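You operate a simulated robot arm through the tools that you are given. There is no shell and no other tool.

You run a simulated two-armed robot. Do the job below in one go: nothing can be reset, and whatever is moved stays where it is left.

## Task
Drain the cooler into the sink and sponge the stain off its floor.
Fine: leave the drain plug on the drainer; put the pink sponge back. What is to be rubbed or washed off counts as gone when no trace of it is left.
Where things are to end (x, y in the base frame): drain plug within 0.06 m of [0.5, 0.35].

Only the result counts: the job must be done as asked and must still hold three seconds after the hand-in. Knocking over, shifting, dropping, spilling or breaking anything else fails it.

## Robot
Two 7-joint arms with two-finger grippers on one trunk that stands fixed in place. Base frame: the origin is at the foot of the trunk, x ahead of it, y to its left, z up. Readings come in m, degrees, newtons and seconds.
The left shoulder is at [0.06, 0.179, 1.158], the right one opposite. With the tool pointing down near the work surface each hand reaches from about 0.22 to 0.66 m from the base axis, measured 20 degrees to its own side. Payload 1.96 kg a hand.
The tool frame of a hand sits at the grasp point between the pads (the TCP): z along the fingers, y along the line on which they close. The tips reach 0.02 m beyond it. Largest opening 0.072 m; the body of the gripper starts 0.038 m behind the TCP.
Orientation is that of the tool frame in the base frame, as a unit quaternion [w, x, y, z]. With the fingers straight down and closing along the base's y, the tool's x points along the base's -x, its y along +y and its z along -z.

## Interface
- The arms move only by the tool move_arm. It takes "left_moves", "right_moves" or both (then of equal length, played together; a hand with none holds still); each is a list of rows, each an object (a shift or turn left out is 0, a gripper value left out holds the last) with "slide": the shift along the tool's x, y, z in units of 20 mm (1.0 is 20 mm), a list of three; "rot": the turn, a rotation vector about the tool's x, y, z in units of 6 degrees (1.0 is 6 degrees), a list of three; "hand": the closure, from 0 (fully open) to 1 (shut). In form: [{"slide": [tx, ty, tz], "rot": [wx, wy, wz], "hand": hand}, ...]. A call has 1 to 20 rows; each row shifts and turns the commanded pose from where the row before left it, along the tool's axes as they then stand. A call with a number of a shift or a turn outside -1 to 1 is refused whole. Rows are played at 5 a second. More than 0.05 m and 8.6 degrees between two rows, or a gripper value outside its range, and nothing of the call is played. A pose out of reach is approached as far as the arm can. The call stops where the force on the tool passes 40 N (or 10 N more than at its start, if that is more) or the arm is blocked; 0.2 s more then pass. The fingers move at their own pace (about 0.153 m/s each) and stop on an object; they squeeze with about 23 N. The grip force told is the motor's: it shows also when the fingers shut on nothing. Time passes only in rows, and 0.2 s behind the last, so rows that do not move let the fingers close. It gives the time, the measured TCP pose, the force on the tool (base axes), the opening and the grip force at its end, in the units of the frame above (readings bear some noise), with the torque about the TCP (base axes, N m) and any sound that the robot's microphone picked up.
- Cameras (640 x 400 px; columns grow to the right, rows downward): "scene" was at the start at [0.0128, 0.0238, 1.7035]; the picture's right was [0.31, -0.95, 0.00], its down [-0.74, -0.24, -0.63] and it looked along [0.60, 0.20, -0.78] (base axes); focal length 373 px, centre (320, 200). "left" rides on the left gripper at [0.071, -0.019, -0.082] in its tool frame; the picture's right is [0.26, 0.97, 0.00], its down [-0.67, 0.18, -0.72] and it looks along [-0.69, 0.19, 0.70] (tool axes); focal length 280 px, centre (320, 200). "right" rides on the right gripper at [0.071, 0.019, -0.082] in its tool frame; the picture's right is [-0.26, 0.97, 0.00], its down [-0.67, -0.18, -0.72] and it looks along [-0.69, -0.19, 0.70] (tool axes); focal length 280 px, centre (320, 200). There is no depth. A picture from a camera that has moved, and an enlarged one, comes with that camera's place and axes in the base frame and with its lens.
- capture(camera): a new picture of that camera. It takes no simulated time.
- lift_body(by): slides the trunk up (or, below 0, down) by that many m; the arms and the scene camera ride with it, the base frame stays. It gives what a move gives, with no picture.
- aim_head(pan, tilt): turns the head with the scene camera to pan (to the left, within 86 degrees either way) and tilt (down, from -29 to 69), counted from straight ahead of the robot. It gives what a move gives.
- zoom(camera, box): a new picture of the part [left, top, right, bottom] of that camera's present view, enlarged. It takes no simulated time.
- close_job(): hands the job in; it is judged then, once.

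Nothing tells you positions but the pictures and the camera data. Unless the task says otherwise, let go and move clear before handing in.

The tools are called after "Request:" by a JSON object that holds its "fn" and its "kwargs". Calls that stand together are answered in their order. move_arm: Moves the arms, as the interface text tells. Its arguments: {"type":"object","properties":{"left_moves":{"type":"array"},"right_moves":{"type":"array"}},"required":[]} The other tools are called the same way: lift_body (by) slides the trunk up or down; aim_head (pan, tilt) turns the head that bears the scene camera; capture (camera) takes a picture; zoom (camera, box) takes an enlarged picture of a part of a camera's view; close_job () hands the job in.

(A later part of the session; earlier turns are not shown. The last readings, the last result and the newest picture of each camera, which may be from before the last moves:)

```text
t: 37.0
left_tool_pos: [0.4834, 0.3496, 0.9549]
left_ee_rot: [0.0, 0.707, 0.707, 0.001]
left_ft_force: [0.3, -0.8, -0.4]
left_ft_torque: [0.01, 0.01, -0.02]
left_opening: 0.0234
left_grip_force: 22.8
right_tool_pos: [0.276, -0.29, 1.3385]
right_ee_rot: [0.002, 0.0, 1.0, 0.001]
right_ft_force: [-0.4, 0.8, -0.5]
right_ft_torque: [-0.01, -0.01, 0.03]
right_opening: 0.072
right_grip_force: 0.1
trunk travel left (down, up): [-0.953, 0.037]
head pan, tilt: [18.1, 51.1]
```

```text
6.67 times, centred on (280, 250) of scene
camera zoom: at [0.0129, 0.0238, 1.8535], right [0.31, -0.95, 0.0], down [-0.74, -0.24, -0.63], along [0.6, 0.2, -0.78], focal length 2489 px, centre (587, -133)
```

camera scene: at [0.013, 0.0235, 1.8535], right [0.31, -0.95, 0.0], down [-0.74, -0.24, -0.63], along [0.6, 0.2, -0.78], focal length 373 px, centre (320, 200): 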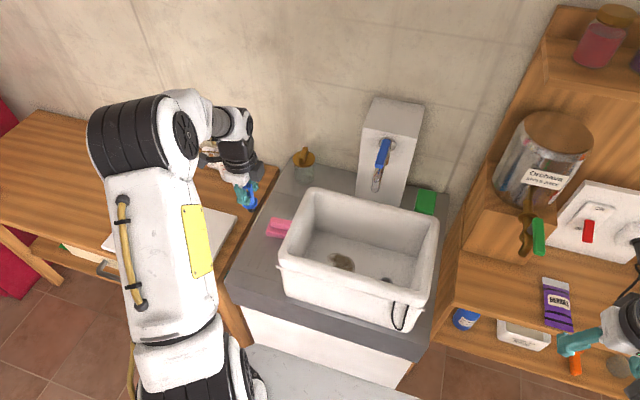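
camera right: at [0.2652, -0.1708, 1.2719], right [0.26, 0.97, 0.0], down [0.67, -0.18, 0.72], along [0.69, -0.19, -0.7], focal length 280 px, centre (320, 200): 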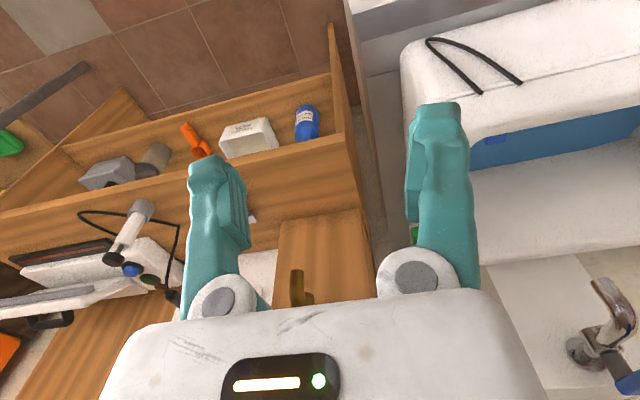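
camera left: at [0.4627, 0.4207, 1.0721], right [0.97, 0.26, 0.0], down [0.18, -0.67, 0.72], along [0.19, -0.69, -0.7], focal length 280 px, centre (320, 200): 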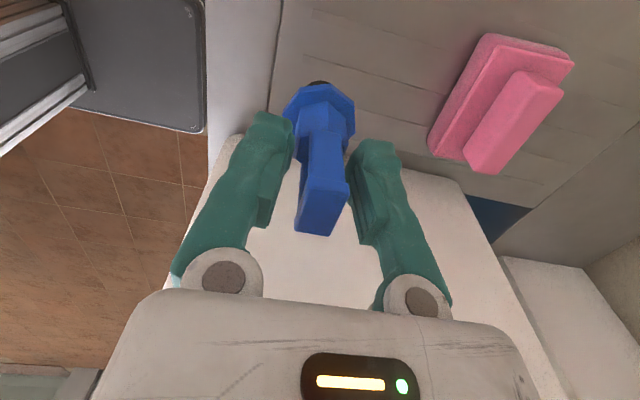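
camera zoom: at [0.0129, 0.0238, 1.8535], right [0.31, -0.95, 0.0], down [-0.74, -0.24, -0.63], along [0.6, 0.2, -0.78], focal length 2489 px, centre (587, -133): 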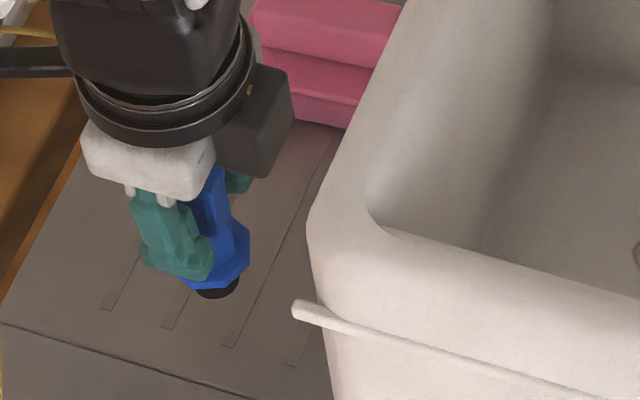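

Request:
{"fn": "move_arm", "kwargs": {"left_moves": [{"slide": [0, 0, 0.1]}, {"slide": [0, 0, 0.1]}, {"slide": [0, 0, 0]}]}}

```text
t: 37.8
left_tool_pos: [0.4814, 0.3507, 0.952]
left_ee_rot: [0.0, 0.707, 0.707, 0.001]
left_ft_force: [-0.1, -0.4, -0.4]
left_ft_torque: [0.02, -0.01, -0.02]
left_opening: 0.0233
left_grip_force: 22.9
right_tool_pos: [0.2768, -0.289, 1.339]
right_ee_rot: [0.002, 0.001, 1.0, 0.001]
right_ft_force: [0.3, -0.1, 0.3]
right_ft_torque: [0.01, 0.0, 0.01]
right_opening: 0.072
right_grip_force: 0.1
trunk travel left (down, up): [-0.953, 0.037]
head pan, tilt: [18.1, 51.1]
```

Still no contact at z 0.952, so I'll keep lowering in 2 mm steps.

Request:
{"fn": "move_arm", "kwargs": {"left_moves": [{"slide": [0, 0, 0.1]}, {"slide": [0, 0, 0.1]}, {"slide": [0, 0, 0]}]}}

Request:
{"fn": "zoom", "kwargs": {"camera": "scene", "box": [255, 235, 295, 265]}}

Request:
{"fn": "zoom", "kwargs": {"camera": "left", "box": [240, 40, 400, 140]}}

```text
t: 38.5
left_tool_pos: [0.4825, 0.3496, 0.948]
left_ee_rot: [0.001, 0.708, 0.706, 0.001]
left_ft_force: [-0.3, 0.7, 0.4]
left_ft_torque: [-0.02, -0.03, 0.0]
left_opening: 0.0232
left_grip_force: 23.2
right_tool_pos: [0.2749, -0.2906, 1.3392]
right_ee_rot: [0.002, -0.001, 1.0, 0.001]
right_ft_force: [-0.6, 0.7, -0.8]
right_ft_torque: [0.01, -0.02, -0.01]
right_opening: 0.0721
right_grip_force: 0.0
trunk travel left (down, up): [-0.953, 0.037]
head pan, tilt: [18.1, 51.1]
```

```text
13.33 times, centred on (275, 250) of scene
camera zoom: at [0.0129, 0.0238, 1.8535], right [0.31, -0.95, 0.0], down [-0.74, -0.24, -0.63], along [0.6, 0.2, -0.78], focal length 4978 px, centre (920, -467)
```

zoom: 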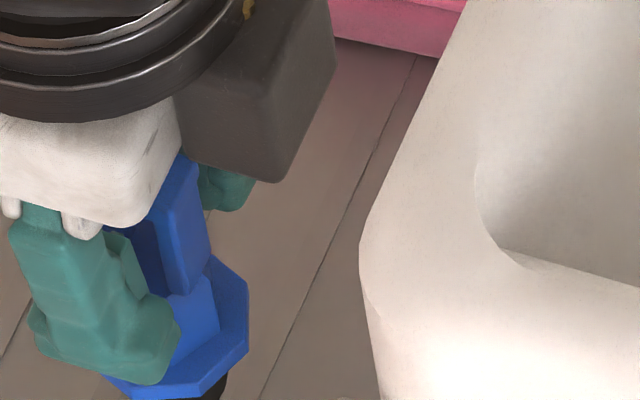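

```text
4.00 times, centred on (320, 90) of left
camera zoom: at [0.463, 0.4216, 1.0292], right [0.97, 0.26, 0.0], down [0.18, -0.67, 0.72], along [0.19, -0.69, -0.7], focal length 1122 px, centre (320, 640)
```

zoom: 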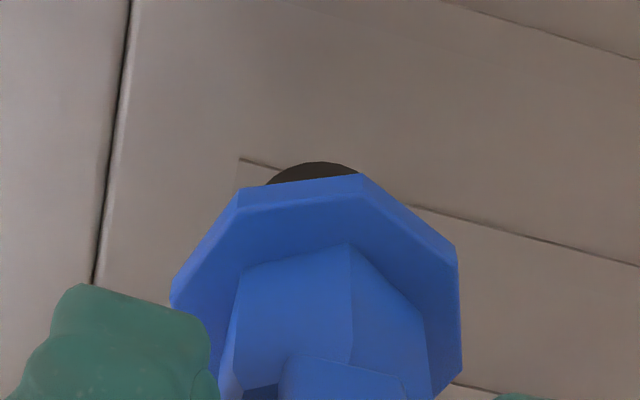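

Request:
{"fn": "move_arm", "kwargs": {"left_moves": [{"slide": [0, 0, 0.1]}, {"slide": [0, 0, 0.1]}, {"slide": [0, 0, 0]}]}}

Request:
{"fn": "move_arm", "kwargs": {"left_moves": [{"slide": [0, 0, 0.1]}, {"slide": [0, 0, 0.1]}, {"slide": [0, 0, 0]}]}}

Request:
{"fn": "zoom", "kwargs": {"camera": "left", "box": [240, 40, 400, 140]}}

Request:
{"fn": "zoom", "kwargs": {"camera": "scene", "box": [250, 240, 300, 280]}}

```text
t: 39.4
left_tool_pos: [0.4822, 0.3496, 0.9439]
left_ee_rot: [0.001, 0.707, 0.707, 0.001]
left_ft_force: [-0.5, 0.2, -1.1]
left_ft_torque: [0.01, 0.02, -0.05]
left_opening: 0.0232
left_grip_force: 23.3
right_tool_pos: [0.2753, -0.2888, 1.339]
right_ee_rot: [0.001, 0.0, 1.0, 0.001]
right_ft_force: [0.0, 0.9, 0.4]
right_ft_torque: [0.01, 0.02, -0.04]
right_opening: 0.0719
right_grip_force: 0.0
trunk travel left (down, up): [-0.953, 0.037]
head pan, tilt: [18.1, 51.1]
```

```text
t: 40.1
left_tool_pos: [0.4821, 0.351, 0.9403]
left_ee_rot: [0.001, 0.707, 0.707, 0.001]
left_ft_force: [0.1, 0.1, -0.9]
left_ft_torque: [-0.02, 0.03, -0.01]
left_opening: 0.0234
left_grip_force: 23.0
right_tool_pos: [0.2765, -0.2899, 1.34]
right_ee_rot: [0.002, 0.0, 1.0, 0.001]
right_ft_force: [0.1, -0.7, 0.0]
right_ft_torque: [0.0, -0.02, 0.0]
right_opening: 0.0719
right_grip_force: 0.2
trunk travel left (down, up): [-0.953, 0.037]
head pan, tilt: [18.1, 51.1]
```

```text
4.00 times, centred on (320, 90) of left
camera zoom: at [0.4631, 0.4215, 1.0215], right [0.97, 0.26, 0.0], down [0.18, -0.67, 0.72], along [0.19, -0.69, -0.7], focal length 1122 px, centre (320, 640)
```

zoom: 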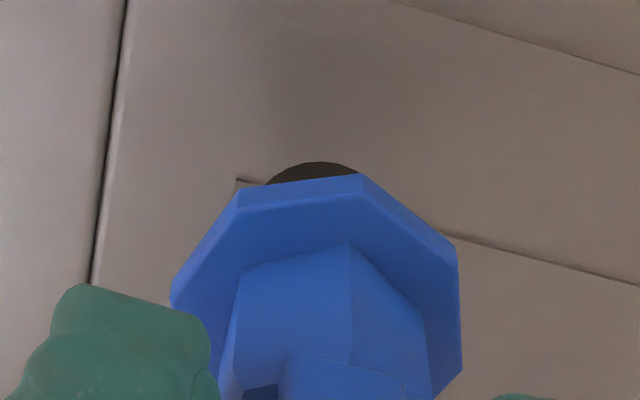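

```text
10.00 times, centred on (275, 260) of scene
camera zoom: at [0.0129, 0.0238, 1.8535], right [0.31, -0.95, 0.0], down [-0.74, -0.24, -0.63], along [0.6, 0.2, -0.78], focal length 3733 px, centre (770, -400)
```

zoom: 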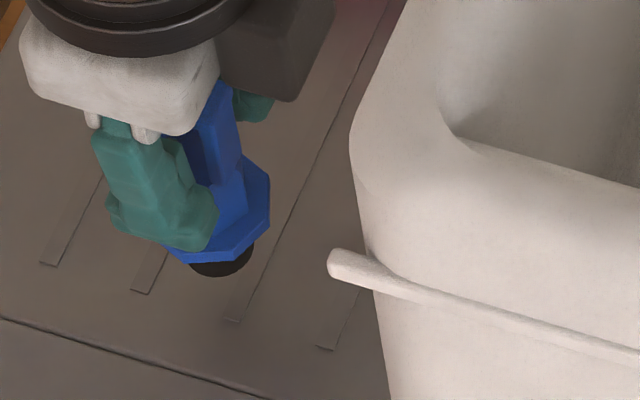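

Request:
{"fn": "move_arm", "kwargs": {"left_moves": [{"slide": [0, 0, 0.1]}, {"slide": [0, 0, 0.1]}, {"slide": [0, 0, 0.1]}, {"slide": [0, 0, 0]}]}}

Request:
{"fn": "move_arm", "kwargs": {"left_moves": [{"slide": [0, 0, 0.1]}, {"slide": [0, 0, 0.1]}, {"slide": [0, 0, 0]}]}}

Request:
{"fn": "zoom", "kwargs": {"camera": "left", "box": [240, 40, 400, 140]}}

Request:
{"fn": "zoom", "kwargs": {"camera": "scene", "box": [250, 240, 300, 280]}}

```text
t: 41.1
left_tool_pos: [0.482, 0.3498, 0.9342]
left_ee_rot: [0.0, 0.707, 0.707, 0.0]
left_ft_force: [0.5, 0.6, -0.7]
left_ft_torque: [-0.01, 0.0, 0.0]
left_opening: 0.0232
left_grip_force: 23.0
right_tool_pos: [0.2742, -0.2902, 1.339]
right_ee_rot: [0.001, 0.0, 1.0, 0.001]
right_ft_force: [0.1, -0.3, -0.7]
right_ft_torque: [0.03, 0.01, -0.01]
right_opening: 0.0718
right_grip_force: 0.0
trunk travel left (down, up): [-0.953, 0.037]
head pan, tilt: [18.1, 51.1]
```

```text
t: 42.0
left_tool_pos: [0.4827, 0.3502, 0.9296]
left_ee_rot: [0.001, 0.707, 0.707, 0.001]
left_ft_force: [0.2, -0.4, -1.2]
left_ft_torque: [-0.04, -0.01, 0.03]
left_opening: 0.0232
left_grip_force: 22.9
right_tool_pos: [0.2763, -0.2897, 1.34]
right_ee_rot: [0.001, 0.0, 1.0, 0.001]
right_ft_force: [0.9, -0.7, 0.1]
right_ft_torque: [-0.01, 0.0, -0.02]
right_opening: 0.0718
right_grip_force: 0.0
trunk travel left (down, up): [-0.953, 0.037]
head pan, tilt: [18.1, 51.1]
```

```text
4.00 times, centred on (320, 90) of left
camera zoom: at [0.4632, 0.4215, 1.0111], right [0.97, 0.26, 0.0], down [0.18, -0.67, 0.72], along [0.19, -0.69, -0.7], focal length 1122 px, centre (320, 640)
```

zoom: 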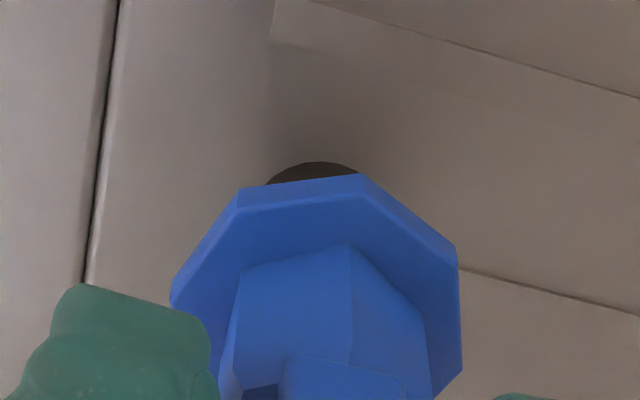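

```text
10.00 times, centred on (275, 260) of scene
camera zoom: at [0.0129, 0.0238, 1.8535], right [0.31, -0.95, 0.0], down [-0.74, -0.24, -0.63], along [0.6, 0.2, -0.78], focal length 3733 px, centre (770, -400)
```

zoom: 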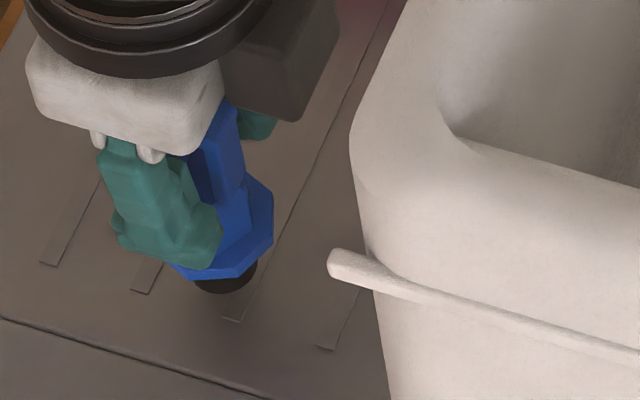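

The contact shadow is tightening under the stem. A few more millimetres should do it.

Request:
{"fn": "move_arm", "kwargs": {"left_moves": [{"slide": [0, 0, 0.1]}, {"slide": [0, 0, 0.1]}, {"slide": [0, 0, 0]}]}}

Request:
{"fn": "move_arm", "kwargs": {"left_moves": [{"slide": [0, 0, 0.1]}, {"slide": [0, 0, 0.1]}, {"slide": [0, 0, 0]}]}}

Request:
{"fn": "zoom", "kwargs": {"camera": "left", "box": [240, 40, 400, 140]}}

Request:
{"fn": "zoom", "kwargs": {"camera": "scene", "box": [250, 240, 300, 280]}}

```text
t: 42.8
left_tool_pos: [0.4836, 0.3495, 0.9257]
left_ee_rot: [0.0, 0.707, 0.707, 0.001]
left_ft_force: [-0.5, -0.4, -0.6]
left_ft_torque: [-0.01, 0.02, 0.0]
left_opening: 0.0231
left_grip_force: 22.9
right_tool_pos: [0.276, -0.2908, 1.3382]
right_ee_rot: [0.002, 0.0, 1.0, 0.001]
right_ft_force: [-0.4, 0.1, -0.3]
right_ft_torque: [0.04, 0.0, 0.0]
right_opening: 0.072
right_grip_force: 0.1
trunk travel left (down, up): [-0.953, 0.037]
head pan, tilt: [18.1, 51.1]
```

```text
t: 43.5
left_tool_pos: [0.4828, 0.3492, 0.9233]
left_ee_rot: [0.001, 0.707, 0.707, 0.001]
left_ft_force: [0.1, 0.3, -0.9]
left_ft_torque: [0.01, -0.03, -0.01]
left_opening: 0.0233
left_grip_force: 22.7
right_tool_pos: [0.2762, -0.2894, 1.3383]
right_ee_rot: [0.002, 0.001, 1.0, 0.001]
right_ft_force: [0.0, 0.1, 0.5]
right_ft_torque: [-0.04, -0.01, -0.03]
right_opening: 0.0722
right_grip_force: 0.1
trunk travel left (down, up): [-0.953, 0.037]
head pan, tilt: [18.1, 51.1]
```

```text
4.00 times, centred on (320, 90) of left
camera zoom: at [0.4634, 0.4211, 1.0034], right [0.97, 0.26, 0.0], down [0.18, -0.67, 0.72], along [0.19, -0.69, -0.7], focal length 1122 px, centre (320, 640)
```

zoom: 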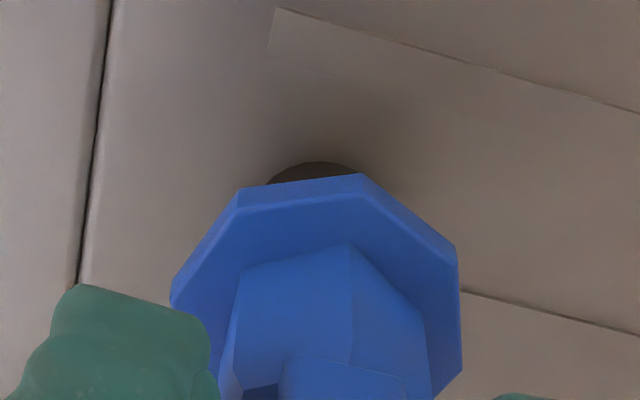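

```text
10.00 times, centred on (275, 260) of scene
camera zoom: at [0.0129, 0.0238, 1.8535], right [0.31, -0.95, 0.0], down [-0.74, -0.24, -0.63], along [0.6, 0.2, -0.78], focal length 3733 px, centre (770, -400)
```

zoom: 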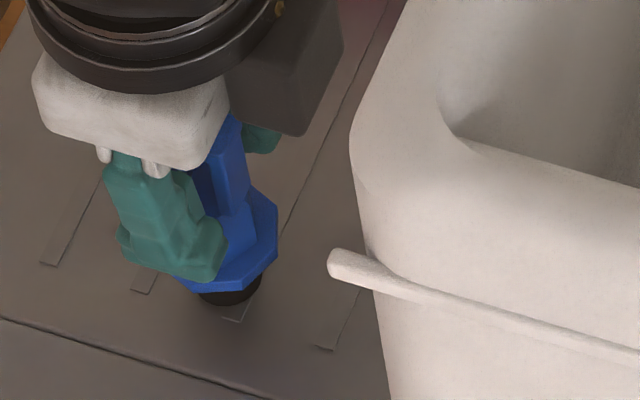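

Request:
{"fn": "move_arm", "kwargs": {"left_moves": [{"slide": [0, 0, 0.1]}, {"slide": [0, 0, 0.1]}, {"slide": [0, 0, 0]}]}}

Request:
{"fn": "move_arm", "kwargs": {"left_moves": [{"slide": [0, 0, 0.1]}, {"slide": [0, 0, 0.1]}, {"slide": [0, 0, 0]}]}}

Request:
{"fn": "zoom", "kwargs": {"camera": "left", "box": [240, 40, 400, 140]}}

```text
t: 44.4
left_tool_pos: [0.4827, 0.3488, 0.9208]
left_ee_rot: [0.001, 0.708, 0.706, 0.002]
left_ft_force: [-0.4, 1.7, 19.5]
left_ft_torque: [0.07, 0.01, 0.0]
left_opening: 0.0232
left_grip_force: 22.8
right_tool_pos: [0.2744, -0.2909, 1.3411]
right_ee_rot: [0.002, 0.0, 1.0, 0.0]
right_ft_force: [0.9, 0.4, -0.3]
right_ft_torque: [-0.02, -0.04, -0.01]
right_opening: 0.0719
right_grip_force: 0.1
trunk travel left (down, up): [-0.953, 0.037]
head pan, tilt: [18.1, 51.1]
```

```text
t: 45.1
left_tool_pos: [0.4822, 0.3486, 0.915]
left_ee_rot: [0.0, 0.707, 0.708, 0.002]
left_ft_force: [1.2, 2.4, 19.4]
left_ft_torque: [0.08, -0.05, 0.03]
left_opening: 0.0231
left_grip_force: 23.0
right_tool_pos: [0.2747, -0.2902, 1.3386]
right_ee_rot: [0.003, 0.0, 1.0, 0.0]
right_ft_force: [-0.4, 1.1, -0.3]
right_ft_torque: [-0.01, 0.01, 0.02]
right_opening: 0.0722
right_grip_force: 0.1
trunk travel left (down, up): [-0.953, 0.037]
head pan, tilt: [18.1, 51.1]
```

```text
4.00 times, centred on (320, 90) of left
camera zoom: at [0.4626, 0.4204, 0.9967], right [0.97, 0.26, 0.0], down [0.18, -0.68, 0.72], along [0.19, -0.69, -0.7], focal length 1122 px, centre (320, 640)
```

zoom: 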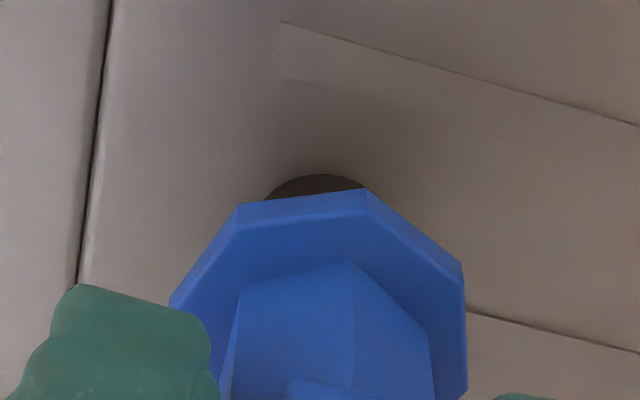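

Contact: the stem is on the drainer and the grip slid a few mm. I'll ease off the preload and open the fingers a little at a time so the plug stays upright.

Request:
{"fn": "move_arm", "kwargs": {"left_moves": [{"slide": [0, 0, -0.05]}, {"slide": [0, 0, 0]}, {"hand": 0.66}, {"hand": 0.62}, {"hand": 0.58}, {"hand": 0.54}, {"hand": 0.5}, {"hand": 0.5}]}}

Request:
{"fn": "capture", "kwargs": {"camera": "left"}}

Request:
{"fn": "zoom", "kwargs": {"camera": "scene", "box": [240, 220, 320, 280]}}

```text
t: 47.0
left_tool_pos: [0.4828, 0.3508, 0.916]
left_ee_rot: [0.0, 0.707, 0.707, 0.001]
left_ft_force: [0.4, 0.1, -0.6]
left_ft_torque: [-0.02, -0.02, -0.01]
left_opening: 0.036
left_grip_force: 0.1
right_tool_pos: [0.2759, -0.2899, 1.3391]
right_ee_rot: [0.001, -0.001, 1.0, 0.001]
right_ft_force: [-1.1, 0.8, 0.7]
right_ft_torque: [0.01, 0.0, -0.01]
right_opening: 0.0718
right_grip_force: 0.0
trunk travel left (down, up): [-0.953, 0.037]
head pan, tilt: [18.1, 51.1]
```

```text
taken
camera left: at [0.4636, 0.4215, 0.9965], right [0.97, 0.26, 0.0], down [0.18, -0.67, 0.72], along [0.19, -0.69, -0.7], focal length 280 px, centre (320, 200)
```

left: 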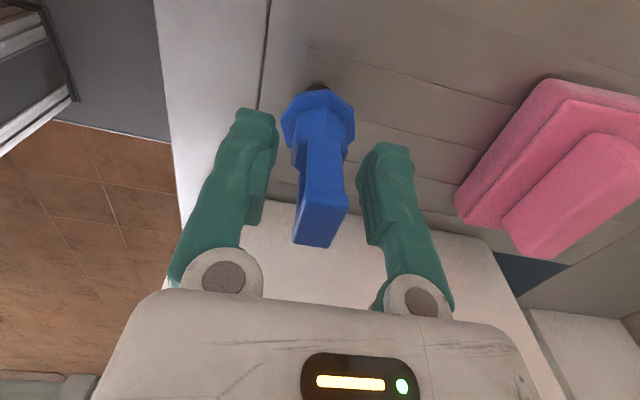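

```text
6.67 times, centred on (280, 250) of scene
camera zoom: at [0.0129, 0.0238, 1.8535], right [0.31, -0.95, 0.0], down [-0.74, -0.24, -0.63], along [0.6, 0.2, -0.78], focal length 2489 px, centre (587, -133)
```

zoom: 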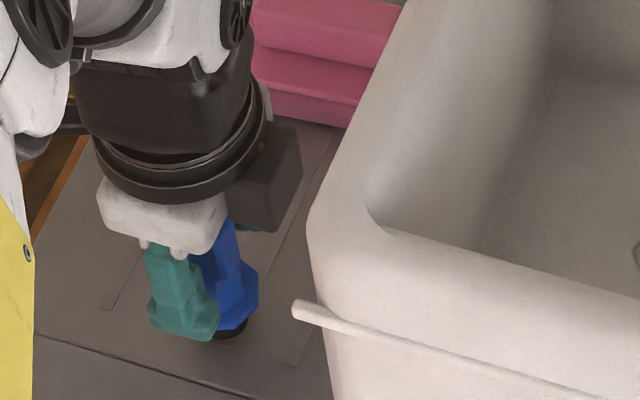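

The plug stands upright on its own, clear of both fingers. I'll open fully, rise straight up, and then look.

Request:
{"fn": "move_arm", "kwargs": {"left_moves": [{"hand": 0.3}, {"hand": 0.1}, {"hand": 0}, {"slide": [0, 0, -0.5]}, {"slide": [0, 0, -1]}, {"slide": [0, 0, -1]}, {"slide": [0, 0, -1]}, {"slide": [0, 0, -1]}, {"slide": [0, 0, -1]}, {"slide": [0, 0, -1]}, {"slide": [0, 0, -1]}, {"slide": [0, 0, -1]}, {"slide": [0, 0, 0]}]}}

Request:
{"fn": "capture", "kwargs": {"camera": "left"}}

Request:
{"fn": "zoom", "kwargs": {"camera": "scene", "box": [220, 170, 340, 290]}}

```text
t: 49.8
left_tool_pos: [0.4828, 0.3491, 1.0855]
left_ee_rot: [0.001, 0.707, 0.707, 0.001]
left_ft_force: [0.7, -0.4, 0.2]
left_ft_torque: [-0.02, -0.03, 0.01]
left_opening: 0.0722
left_grip_force: 0.1
right_tool_pos: [0.2762, -0.2892, 1.3394]
right_ee_rot: [0.002, 0.0, 1.0, 0.001]
right_ft_force: [0.1, -0.1, 0.0]
right_ft_torque: [-0.02, 0.04, 0.0]
right_opening: 0.0716
right_grip_force: 0.0
trunk travel left (down, up): [-0.953, 0.037]
head pan, tilt: [18.1, 51.1]
```

```text
taken
camera left: at [0.4625, 0.4205, 1.1668], right [0.97, 0.26, 0.0], down [0.18, -0.67, 0.72], along [0.19, -0.69, -0.7], focal length 280 px, centre (320, 200)
```

left: 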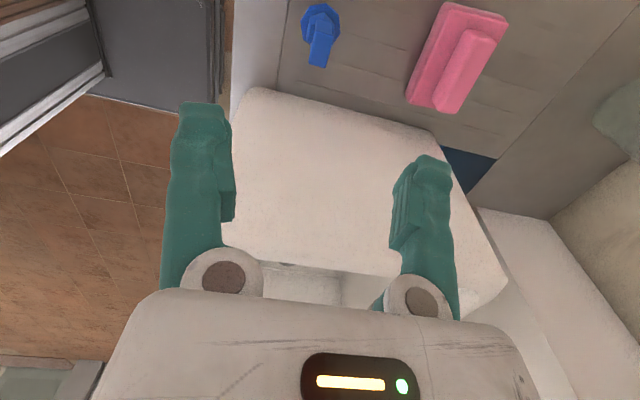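

```text
3.33 times, centred on (280, 230) of scene
camera zoom: at [0.013, 0.0239, 1.8535], right [0.31, -0.95, 0.0], down [-0.74, -0.24, -0.63], along [0.6, 0.2, -0.78], focal length 1244 px, centre (453, 100)
```

zoom: 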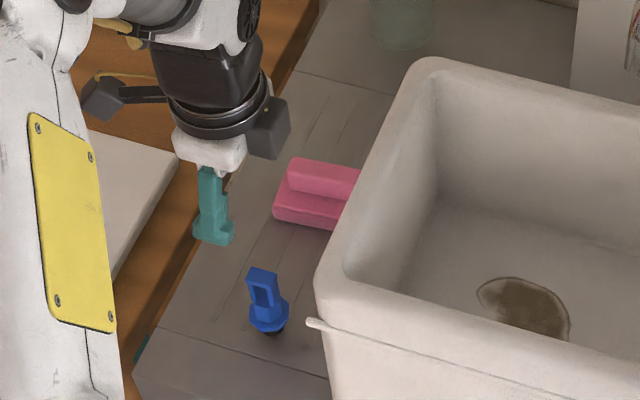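

The plug is standing at about (0.48, 0.35). Next I'll measure the sponge more exactly from this view.

Request:
{"fn": "zoom", "kwargs": {"camera": "left", "box": [380, 0, 540, 130]}}

```text
3.08 times, centred on (460, 65) of left
camera zoom: at [0.4625, 0.4205, 1.1668], right [0.97, 0.26, 0.0], down [0.18, -0.67, 0.72], along [0.19, -0.69, -0.7], focal length 863 px, centre (-111, 615)
```

zoom: 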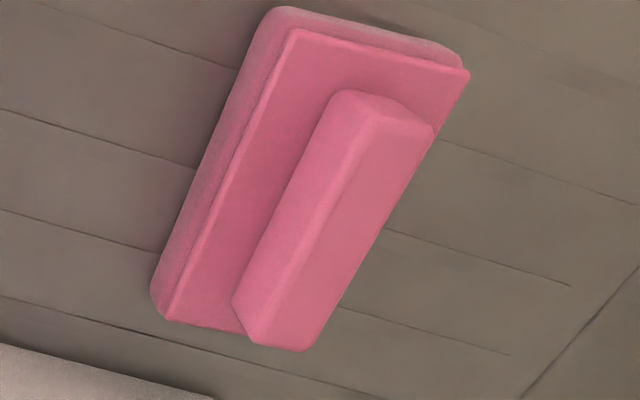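

The sponge's centre is near (0.620, 0.350), turned about 5°, with its ridge top near z 0.905 and the counter at about 0.852. I'll move above it at a safe height and see whether the arm reaches that far.

Request:
{"fn": "move_arm", "kwargs": {"left_moves": [{"slide": [0, 1, 0], "rot": [0, 0, -0.4]}, {"slide": [0, 1, 0], "rot": [0, 0, -0.4]}, {"slide": [0, 1, 0]}, {"slide": [0, 1, 0.5]}, {"slide": [0, 1, 1]}, {"slide": [0, 1, 1]}, {"slide": [0, 0.85, 0.5]}, {"slide": [0, 0, 0]}]}}

Request:
{"fn": "capture", "kwargs": {"camera": "left"}}

Request:
{"fn": "zoom", "kwargs": {"camera": "scene", "box": [220, 150, 340, 270]}}

```text
t: 51.5
left_tool_pos: [0.5825, 0.3546, 1.0547]
left_ee_rot: [0.001, 0.677, 0.736, 0.002]
left_ft_force: [0.0, -0.3, -0.3]
left_ft_torque: [0.03, 0.02, 0.0]
left_opening: 0.0719
left_grip_force: 0.0
left hand out of reach, approached as far as the arm can: row 6, 7
right_tool_pos: [0.2767, -0.2902, 1.3396]
right_ee_rot: [0.001, 0.0, 1.0, 0.001]
right_ft_force: [0.1, 0.2, -0.2]
right_ft_torque: [-0.01, 0.0, 0.01]
right_opening: 0.0722
right_grip_force: 0.0
trunk travel left (down, up): [-0.953, 0.037]
head pan, tilt: [18.1, 51.1]
```

```text
taken
camera left: at [0.5559, 0.4238, 1.135], right [0.94, 0.34, 0.0], down [0.24, -0.66, 0.72], along [0.25, -0.67, -0.7], focal length 280 px, centre (320, 200)
```

left: 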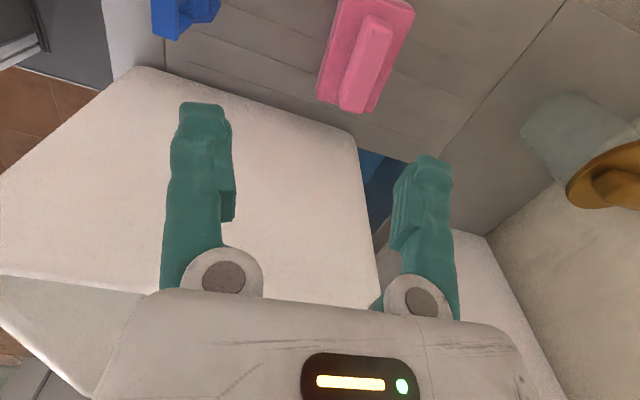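

```text
3.33 times, centred on (280, 210) of scene
camera zoom: at [0.0137, 0.0237, 1.8535], right [0.31, -0.95, 0.0], down [-0.74, -0.24, -0.63], along [0.6, 0.2, -0.78], focal length 1244 px, centre (453, 167)
```

zoom: 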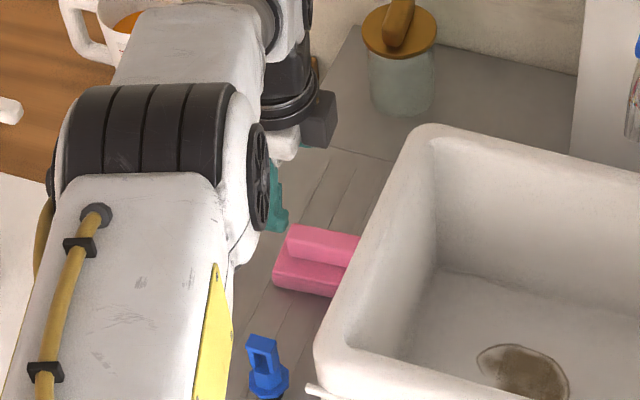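

At this height the arm stops about 4 cm short of the sponge, though it reaches further lower down. I'll measure the sponge again from here before choosing how to lean the hand.

Request:
{"fn": "zoom", "kwargs": {"camera": "left", "box": [300, 0, 440, 120]}}

Request:
{"fn": "zoom", "kwargs": {"camera": "scene", "box": [260, 190, 320, 250]}}

```text
3.33 times, centred on (370, 60) of left
camera zoom: at [0.5559, 0.4238, 1.135], right [0.94, 0.34, 0.0], down [0.24, -0.66, 0.72], along [0.25, -0.67, -0.7], focal length 935 px, centre (153, 667)
```

zoom: 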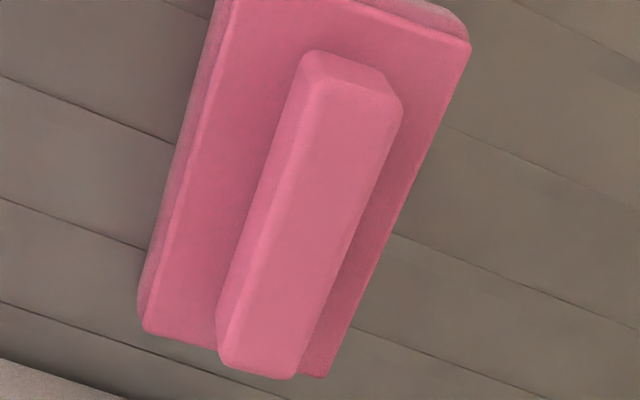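

```text
6.67 times, centred on (290, 220) of scene
camera zoom: at [0.0137, 0.0237, 1.8535], right [0.31, -0.95, 0.0], down [-0.74, -0.24, -0.63], along [0.6, 0.2, -0.78], focal length 2489 px, centre (520, 67)
```

zoom: 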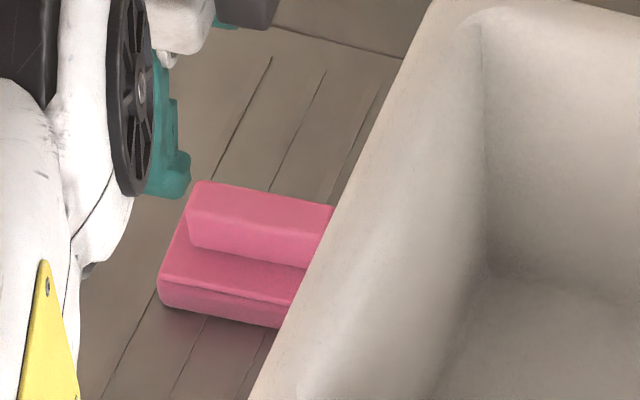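

The ridge top centre is (0.622, 0.352), yawed about 6.6°, roughly 17 mm wide. Straight down, that sits about 1.5 cm past the wrist's reach, so I'll pitch the fingers forward 4.5° and hover above the ridge.

Request:
{"fn": "move_arm", "kwargs": {"left_moves": [{"rot": [-0.75, 0, -0.3]}, {"slide": [-0.06, 0.25, 0.94]}, {"slide": [-0.06, 0.25, 0.94]}, {"slide": [-0.06, 0.25, 0.94]}, {"slide": [-0.06, 0.25, 0.94]}, {"slide": [-0.06, 0.25, 0.94]}, {"slide": [-0.06, 0.25, 0.92]}, {"slide": [0, 0, 0]}]}}

Request:
{"fn": "capture", "kwargs": {"camera": "left"}}

Request:
{"fn": "zoom", "kwargs": {"camera": "scene", "box": [240, 170, 340, 270]}}

```text
t: 53.4
left_tool_pos: [0.586, 0.3495, 0.994]
left_ee_rot: [0.028, 0.665, 0.746, 0.031]
left_ft_force: [0.1, 0.6, -0.1]
left_ft_torque: [0.0, 0.01, -0.01]
left_opening: 0.0719
left_grip_force: 0.0
left hand out of reach, approached as far as the arm can: row 4, 5, 6, 7
right_tool_pos: [0.2763, -0.2904, 1.3394]
right_ee_rot: [0.002, 0.0, 1.0, 0.0]
right_ft_force: [-0.2, 0.3, -0.3]
right_ft_torque: [0.02, 0.0, -0.02]
right_opening: 0.0721
right_grip_force: 0.1
trunk travel left (down, up): [-0.953, 0.037]
head pan, tilt: [18.1, 51.1]
```

```text
taken
camera left: at [0.5528, 0.4184, 1.0744], right [0.93, 0.37, 0.08], down [0.2, -0.65, 0.73], along [0.32, -0.66, -0.68], focal length 280 px, centre (320, 200)
```

left: 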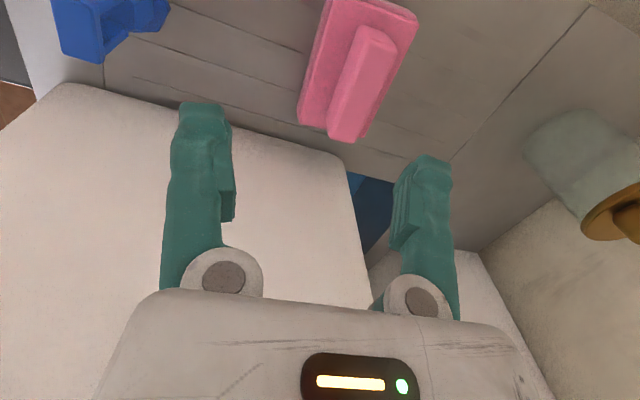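

```text
4.00 times, centred on (290, 220) of scene
camera zoom: at [0.0128, 0.0237, 1.8535], right [0.31, -0.95, 0.0], down [-0.74, -0.24, -0.63], along [0.6, 0.2, -0.78], focal length 1493 px, centre (440, 120)
```

zoom: 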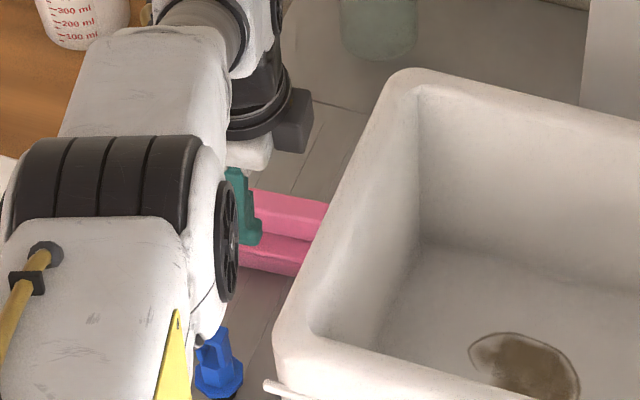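

The arm stopped short at (0.586, 0.350, 0.994). I'll find out which direction is limiting, starting by lowering straight down without going forward.

Request:
{"fn": "move_arm", "kwargs": {"left_moves": [{"slide": [0, 0, 0.5]}, {"slide": [0, 0, 0.5]}, {"slide": [0, 0, 0]}]}}

```text
t: 54.1
left_tool_pos: [0.5864, 0.3501, 0.9863]
left_ee_rot: [0.027, 0.665, 0.746, 0.029]
left_ft_force: [-0.7, -0.4, -0.5]
left_ft_torque: [-0.01, 0.02, 0.0]
left_opening: 0.0722
left_grip_force: 0.0
left hand out of reach, approached as far as the arm can: row 2
right_tool_pos: [0.2751, -0.291, 1.3389]
right_ee_rot: [0.001, 0.0, 1.0, 0.001]
right_ft_force: [0.4, -0.5, 0.6]
right_ft_torque: [0.04, 0.03, -0.01]
right_opening: 0.072
right_grip_force: 0.1
trunk travel left (down, up): [-0.953, 0.037]
head pan, tilt: [18.1, 51.1]
```

Lowering is what fails, so the arm is straightening downward and the trunk is too high for this pick. I'll rise and try the forward reach at a height nearer the shoulder, in free space, to choose the best trunk height.

Request:
{"fn": "move_arm", "kwargs": {"left_moves": [{"slide": [0, 0, -1]}, {"slide": [0, 0, -1]}, {"slide": [0, 0, -1]}, {"slide": [0, 0, -1]}, {"slide": [0, 0, -1]}, {"slide": [0, 0, -1]}, {"slide": [0, 1, 0]}, {"slide": [0, 1, 0]}, {"slide": [0, 0.5, 0]}, {"slide": [0, 0, 0]}]}}

```text
t: 56.4
left_tool_pos: [0.6058, 0.3535, 1.1064]
left_ee_rot: [0.028, 0.665, 0.746, 0.03]
left_ft_force: [-0.5, 1.3, -0.4]
left_ft_torque: [-0.02, -0.01, 0.0]
left_opening: 0.0718
left_grip_force: 0.0
left hand out of reach, approached as far as the arm can: row 8, 9
right_tool_pos: [0.2746, -0.2888, 1.3384]
right_ee_rot: [0.002, -0.001, 1.0, 0.001]
right_ft_force: [-0.5, -0.1, -0.1]
right_ft_torque: [-0.03, 0.01, 0.02]
right_opening: 0.0722
right_grip_force: 0.0
trunk travel left (down, up): [-0.953, 0.037]
head pan, tilt: [18.1, 51.1]
```

Reach is best with the wrist near shoulder height, and the fit gives about 0.56 m from shoulder to wrist. Instead of forcing a far grasp, I'll hook the ridge with the back finger, drag the sponge a few cm toward the robot, and grip it upright there. First I'll pitch further and lower the trunk 0.10 m.

Request:
{"fn": "move_arm", "kwargs": {"left_moves": [{"rot": [-0.65, 0, 0]}, {"rot": [-0.6, 0, 0]}, {"slide": [0, 0, 0]}]}}

Request:
{"fn": "lift_body", "kwargs": {"by": -0.1}}

Request:
{"fn": "capture", "kwargs": {"camera": "left"}}

Request:
{"fn": "capture", "kwargs": {"camera": "scene"}}

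```text
t: 57.1
left_tool_pos: [0.6054, 0.3531, 1.1073]
left_ee_rot: [0.071, 0.661, 0.743, 0.078]
left_ft_force: [-0.1, -0.9, -0.4]
left_ft_torque: [0.01, 0.0, 0.04]
left_opening: 0.0721
left_grip_force: 0.1
right_tool_pos: [0.276, -0.2895, 1.3387]
right_ee_rot: [0.002, 0.0, 1.0, 0.001]
right_ft_force: [-0.5, -0.6, -0.1]
right_ft_torque: [-0.02, -0.01, -0.02]
right_opening: 0.072
right_grip_force: 0.1
trunk travel left (down, up): [-0.953, 0.037]
head pan, tilt: [18.1, 51.1]
```

```text
t: 58.5
left_tool_pos: [0.6057, 0.3535, 1.0081]
left_ee_rot: [0.071, 0.661, 0.743, 0.078]
left_ft_force: [-1.0, 0.5, -1.0]
left_ft_torque: [0.04, -0.01, 0.0]
left_opening: 0.0721
left_grip_force: 0.1
right_tool_pos: [0.276, -0.2898, 1.24]
right_ee_rot: [0.002, 0.0, 1.0, 0.001]
right_ft_force: [-0.3, -0.1, -0.6]
right_ft_torque: [0.01, -0.04, -0.02]
right_opening: 0.0719
right_grip_force: 0.0
trunk travel left (down, up): [-0.853, 0.137]
head pan, tilt: [18.1, 51.1]
```

```text
taken
camera left: at [0.5619, 0.4201, 1.0827], right [0.91, 0.37, 0.2], down [0.11, -0.67, 0.74], along [0.41, -0.65, -0.64], focal length 280 px, centre (320, 200)
```

left: 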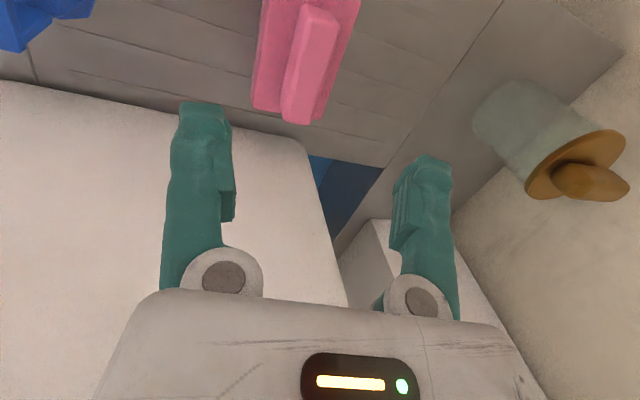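

```text
taken
camera scene: at [0.0127, 0.0238, 1.7535], right [0.31, -0.95, 0.0], down [-0.74, -0.24, -0.63], along [0.6, 0.2, -0.78], focal length 373 px, centre (320, 200)
```

scene: 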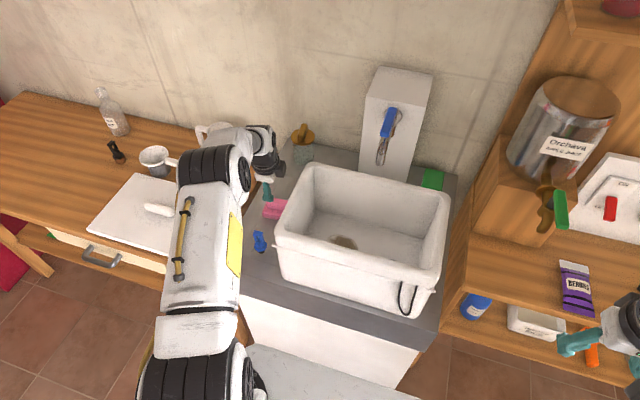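

I'm above the sponge with a 12° pitch, and the trunk is at its new height. I'll descend vertically to about 0.95 and check the alignment.

Request:
{"fn": "move_arm", "kwargs": {"left_moves": [{"slide": [0, -0.22, 0.9]}, {"slide": [0, -0.22, 0.9]}, {"slide": [0, -0.22, 0.9]}, {"slide": [0, 0, 0]}]}}

Request:
{"fn": "capture", "kwargs": {"camera": "left"}}

Request:
{"fn": "zoom", "kwargs": {"camera": "scene", "box": [230, 160, 330, 260]}}

```text
t: 59.5
left_tool_pos: [0.6044, 0.352, 0.9519]
left_ee_rot: [0.07, 0.662, 0.742, 0.078]
left_ft_force: [-0.7, 0.5, -0.2]
left_ft_torque: [-0.01, 0.01, 0.01]
left_opening: 0.072
left_grip_force: 0.0
right_tool_pos: [0.2762, -0.2902, 1.2389]
right_ee_rot: [0.003, 0.001, 1.0, 0.001]
right_ft_force: [0.3, 0.6, -0.7]
right_ft_torque: [0.02, -0.03, 0.0]
right_opening: 0.0719
right_grip_force: 0.0
trunk travel left (down, up): [-0.853, 0.137]
head pan, tilt: [18.1, 51.1]
```

```text
taken
camera left: at [0.561, 0.4195, 1.0273], right [0.91, 0.37, 0.2], down [0.11, -0.67, 0.74], along [0.41, -0.65, -0.64], focal length 280 px, centre (320, 200)
```

left: 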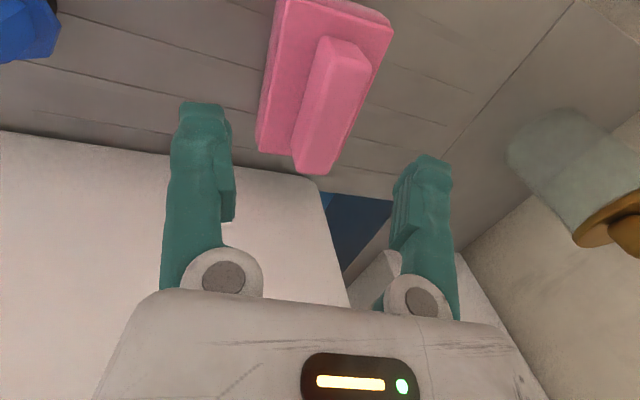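

```text
4.00 times, centred on (280, 210) of scene
camera zoom: at [0.0128, 0.0237, 1.7535], right [0.31, -0.95, 0.0], down [-0.74, -0.24, -0.63], along [0.6, 0.2, -0.78], focal length 1493 px, centre (480, 160)
```

zoom: 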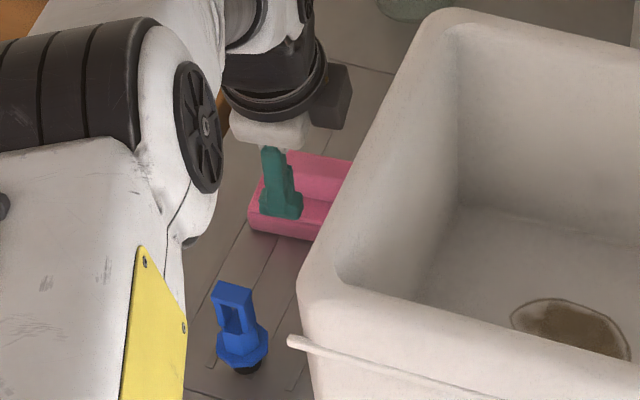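

The ridge lies between the fingers with about 1 cm clearance behind it. I'll go down to z ≈ 0.905 so the back finger sits behind the ridge.

Request:
{"fn": "move_arm", "kwargs": {"left_moves": [{"slide": [0, -0.1, 0.46]}, {"slide": [0, -0.1, 0.46]}, {"slide": [0, -0.1, 0.46]}, {"slide": [0, -0.1, 0.46]}, {"slide": [0, -0.1, 0.46]}, {"slide": [0, 0, 0]}]}}

Request:
{"fn": "capture", "kwargs": {"camera": "left"}}

Request:
{"fn": "zoom", "kwargs": {"camera": "scene", "box": [230, 160, 330, 260]}}

```text
t: 60.9
left_tool_pos: [0.6048, 0.3528, 0.9045]
left_ee_rot: [0.069, 0.663, 0.742, 0.079]
left_ft_force: [0.2, -0.5, -0.6]
left_ft_torque: [0.03, 0.03, -0.01]
left_opening: 0.0719
left_grip_force: 0.0
right_tool_pos: [0.2755, -0.2903, 1.2391]
right_ee_rot: [0.002, 0.0, 1.0, 0.001]
right_ft_force: [-0.8, -0.5, 0.1]
right_ft_torque: [-0.02, 0.0, 0.04]
right_opening: 0.072
right_grip_force: 0.1
trunk travel left (down, up): [-0.853, 0.137]
head pan, tilt: [18.1, 51.1]
```

```text
taken
camera left: at [0.5602, 0.4196, 0.9802], right [0.91, 0.37, 0.2], down [0.11, -0.67, 0.74], along [0.41, -0.65, -0.64], focal length 280 px, centre (320, 200)
```

left: 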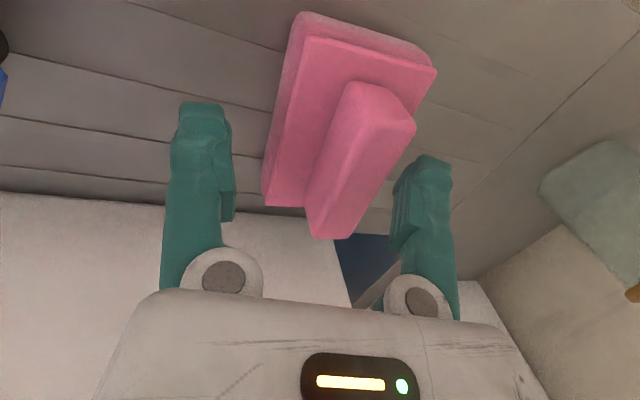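

```text
4.00 times, centred on (280, 210) of scene
camera zoom: at [0.0127, 0.0237, 1.7535], right [0.31, -0.95, 0.0], down [-0.74, -0.24, -0.63], along [0.6, 0.2, -0.78], focal length 1493 px, centre (480, 160)
```

zoom: 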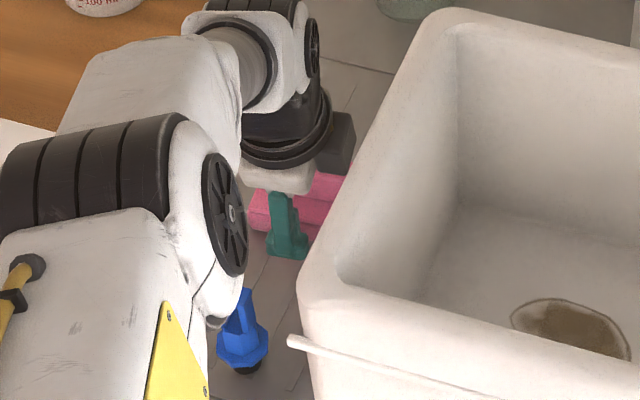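

The ridge is between the fingers, closer to the back one. I'll part-close so the back finger nudges it, then draw the sponge toward the robot.

Request:
{"fn": "move_arm", "kwargs": {"left_moves": [{"hand": 0.15}, {"hand": 0.25}, {"hand": 0.35}, {"hand": 0.42}, {"hand": 0.48}, {"hand": 0.48}]}}

Request:
{"fn": "capture", "kwargs": {"camera": "left"}}

```text
t: 62.3
left_tool_pos: [0.6032, 0.353, 0.9044]
left_ee_rot: [0.07, 0.662, 0.742, 0.078]
left_ft_force: [-0.4, -1.3, -0.8]
left_ft_torque: [0.0, 0.02, -0.01]
left_opening: 0.0376
left_grip_force: 0.5
right_tool_pos: [0.2756, -0.2892, 1.2384]
right_ee_rot: [0.001, 0.0, 1.0, 0.0]
right_ft_force: [-0.2, -0.1, 0.2]
right_ft_torque: [-0.02, 0.05, 0.0]
right_opening: 0.0719
right_grip_force: 0.0
trunk travel left (down, up): [-0.853, 0.137]
head pan, tilt: [18.1, 51.1]
```

```text
taken
camera left: at [0.5602, 0.4196, 0.9801], right [0.91, 0.37, 0.2], down [0.11, -0.67, 0.74], along [0.41, -0.65, -0.64], focal length 280 px, centre (320, 200)
```

left: 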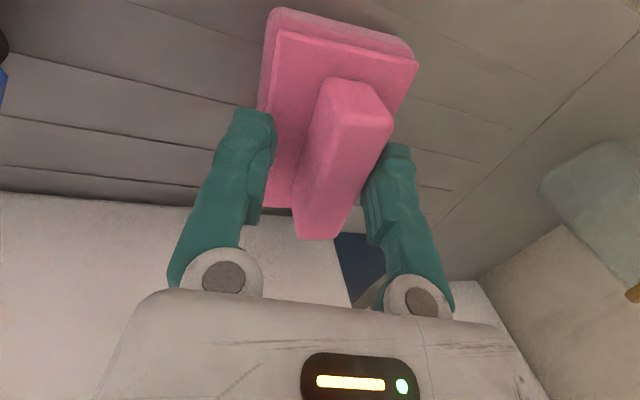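

The hook works and the sponge slid easily. I'll drag it about 4.5 cm toward the robot.

Request:
{"fn": "move_arm", "kwargs": {"left_moves": [{"slide": [0, -0.36, -0.077]}, {"slide": [0, -0.36, -0.077]}, {"slide": [0, -0.36, -0.077]}, {"slide": [0, -0.36, -0.077]}, {"slide": [0, -0.36, -0.077]}, {"slide": [0, -0.36, -0.077]}, {"slide": [0, 0, 0]}]}}

Request:
{"fn": "capture", "kwargs": {"camera": "left"}}

Request:
{"fn": "zoom", "kwargs": {"camera": "scene", "box": [230, 160, 330, 260]}}

```text
t: 63.9
left_tool_pos: [0.5592, 0.3458, 0.9049]
left_ee_rot: [0.071, 0.661, 0.743, 0.078]
left_ft_force: [-1.0, -0.2, -0.4]
left_ft_torque: [0.0, 0.02, 0.01]
left_opening: 0.0374
left_grip_force: 0.1
right_tool_pos: [0.2763, -0.2885, 1.239]
right_ee_rot: [0.002, 0.0, 1.0, 0.0]
right_ft_force: [-0.7, -0.4, 0.6]
right_ft_torque: [0.02, 0.02, 0.0]
right_opening: 0.072
right_grip_force: 0.1
trunk travel left (down, up): [-0.853, 0.137]
head pan, tilt: [18.1, 51.1]
```

```text
taken
camera left: at [0.5159, 0.414, 0.9791], right [0.91, 0.37, 0.2], down [0.11, -0.67, 0.74], along [0.41, -0.65, -0.64], focal length 280 px, centre (320, 200)
```

left: 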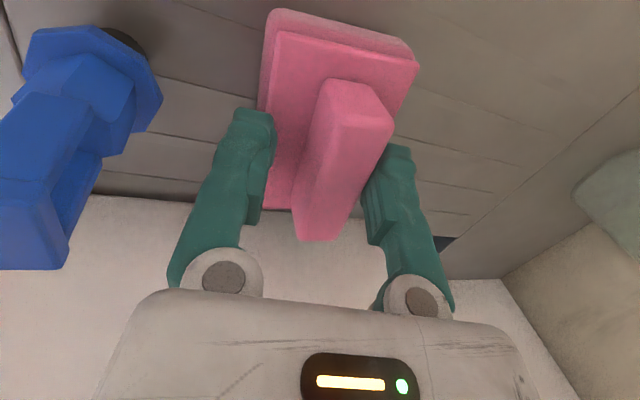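

```text
4.00 times, centred on (280, 210) of scene
camera zoom: at [0.013, 0.0237, 1.7535], right [0.31, -0.95, 0.0], down [-0.74, -0.24, -0.63], along [0.6, 0.2, -0.78], focal length 1493 px, centre (480, 160)
```

zoom: 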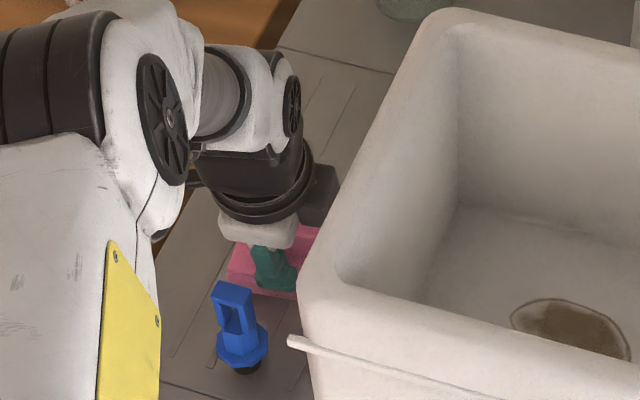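

The sponge followed, and its ridge is now at about (0.568, 0.347). I'll centre on the ridge, bring the hand back to vertical, and close on it.

Request:
{"fn": "move_arm", "kwargs": {"left_moves": [{"slide": [0, 0.47, 0.1]}, {"rot": [0.5, 0, 0]}, {"rot": [0.5, 0, 0]}, {"rot": [0.5, 0, 0]}, {"rot": [0.5, 0, 0]}, {"slide": [0, 0, 0]}]}}

Request:
{"fn": "capture", "kwargs": {"camera": "left"}}

```text
t: 65.3
left_tool_pos: [0.5695, 0.3481, 0.9037]
left_ee_rot: [0.001, 0.665, 0.747, 0.001]
left_ft_force: [-0.9, -0.6, 0.8]
left_ft_torque: [0.01, -0.01, -0.05]
left_opening: 0.0376
left_grip_force: 0.1
right_tool_pos: [0.2753, -0.2904, 1.2387]
right_ee_rot: [0.003, 0.0, 1.0, 0.001]
right_ft_force: [0.4, -0.5, -0.8]
right_ft_torque: [0.05, 0.02, 0.01]
right_opening: 0.0721
right_grip_force: 0.2
trunk travel left (down, up): [-0.853, 0.137]
head pan, tilt: [18.1, 51.1]
```

```text
taken
camera left: at [0.5424, 0.4175, 0.9854], right [0.93, 0.37, 0.0], down [0.26, -0.65, 0.72], along [0.27, -0.67, -0.7], focal length 280 px, centre (320, 200)
```

left: 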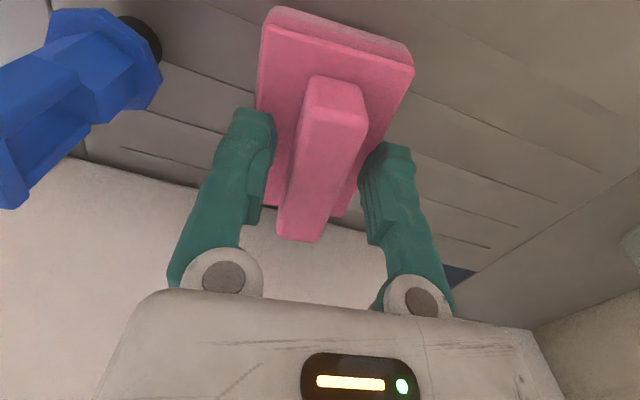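

Request:
{"fn": "move_arm", "kwargs": {"left_moves": [{"slide": [0, 0, 0.1]}, {"hand": 0.6}, {"hand": 0.7}, {"hand": 0.8}, {"hand": 1}, {"hand": 1}, {"hand": 1}]}}

Request:
{"fn": "capture", "kwargs": {"camera": "left"}}

```text
t: 66.9
left_tool_pos: [0.5702, 0.349, 0.902]
left_ee_rot: [0.002, 0.665, 0.747, 0.0]
left_ft_force: [-0.1, 0.5, -0.1]
left_ft_torque: [0.01, -0.03, 0.01]
left_opening: 0.0208
left_grip_force: 22.6
right_tool_pos: [0.2754, -0.2894, 1.2395]
right_ee_rot: [0.001, 0.0, 1.0, 0.001]
right_ft_force: [-0.1, 0.5, 0.2]
right_ft_torque: [-0.02, 0.01, 0.0]
right_opening: 0.0721
right_grip_force: 0.1
trunk travel left (down, up): [-0.853, 0.137]
head pan, tilt: [18.1, 51.1]
```

```text
taken
camera left: at [0.5423, 0.4174, 0.9835], right [0.93, 0.37, 0.0], down [0.26, -0.65, 0.72], along [0.27, -0.67, -0.7], focal length 280 px, centre (320, 200)
```

left: 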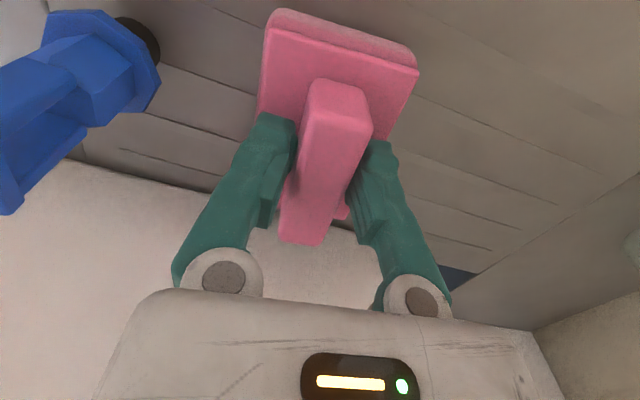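

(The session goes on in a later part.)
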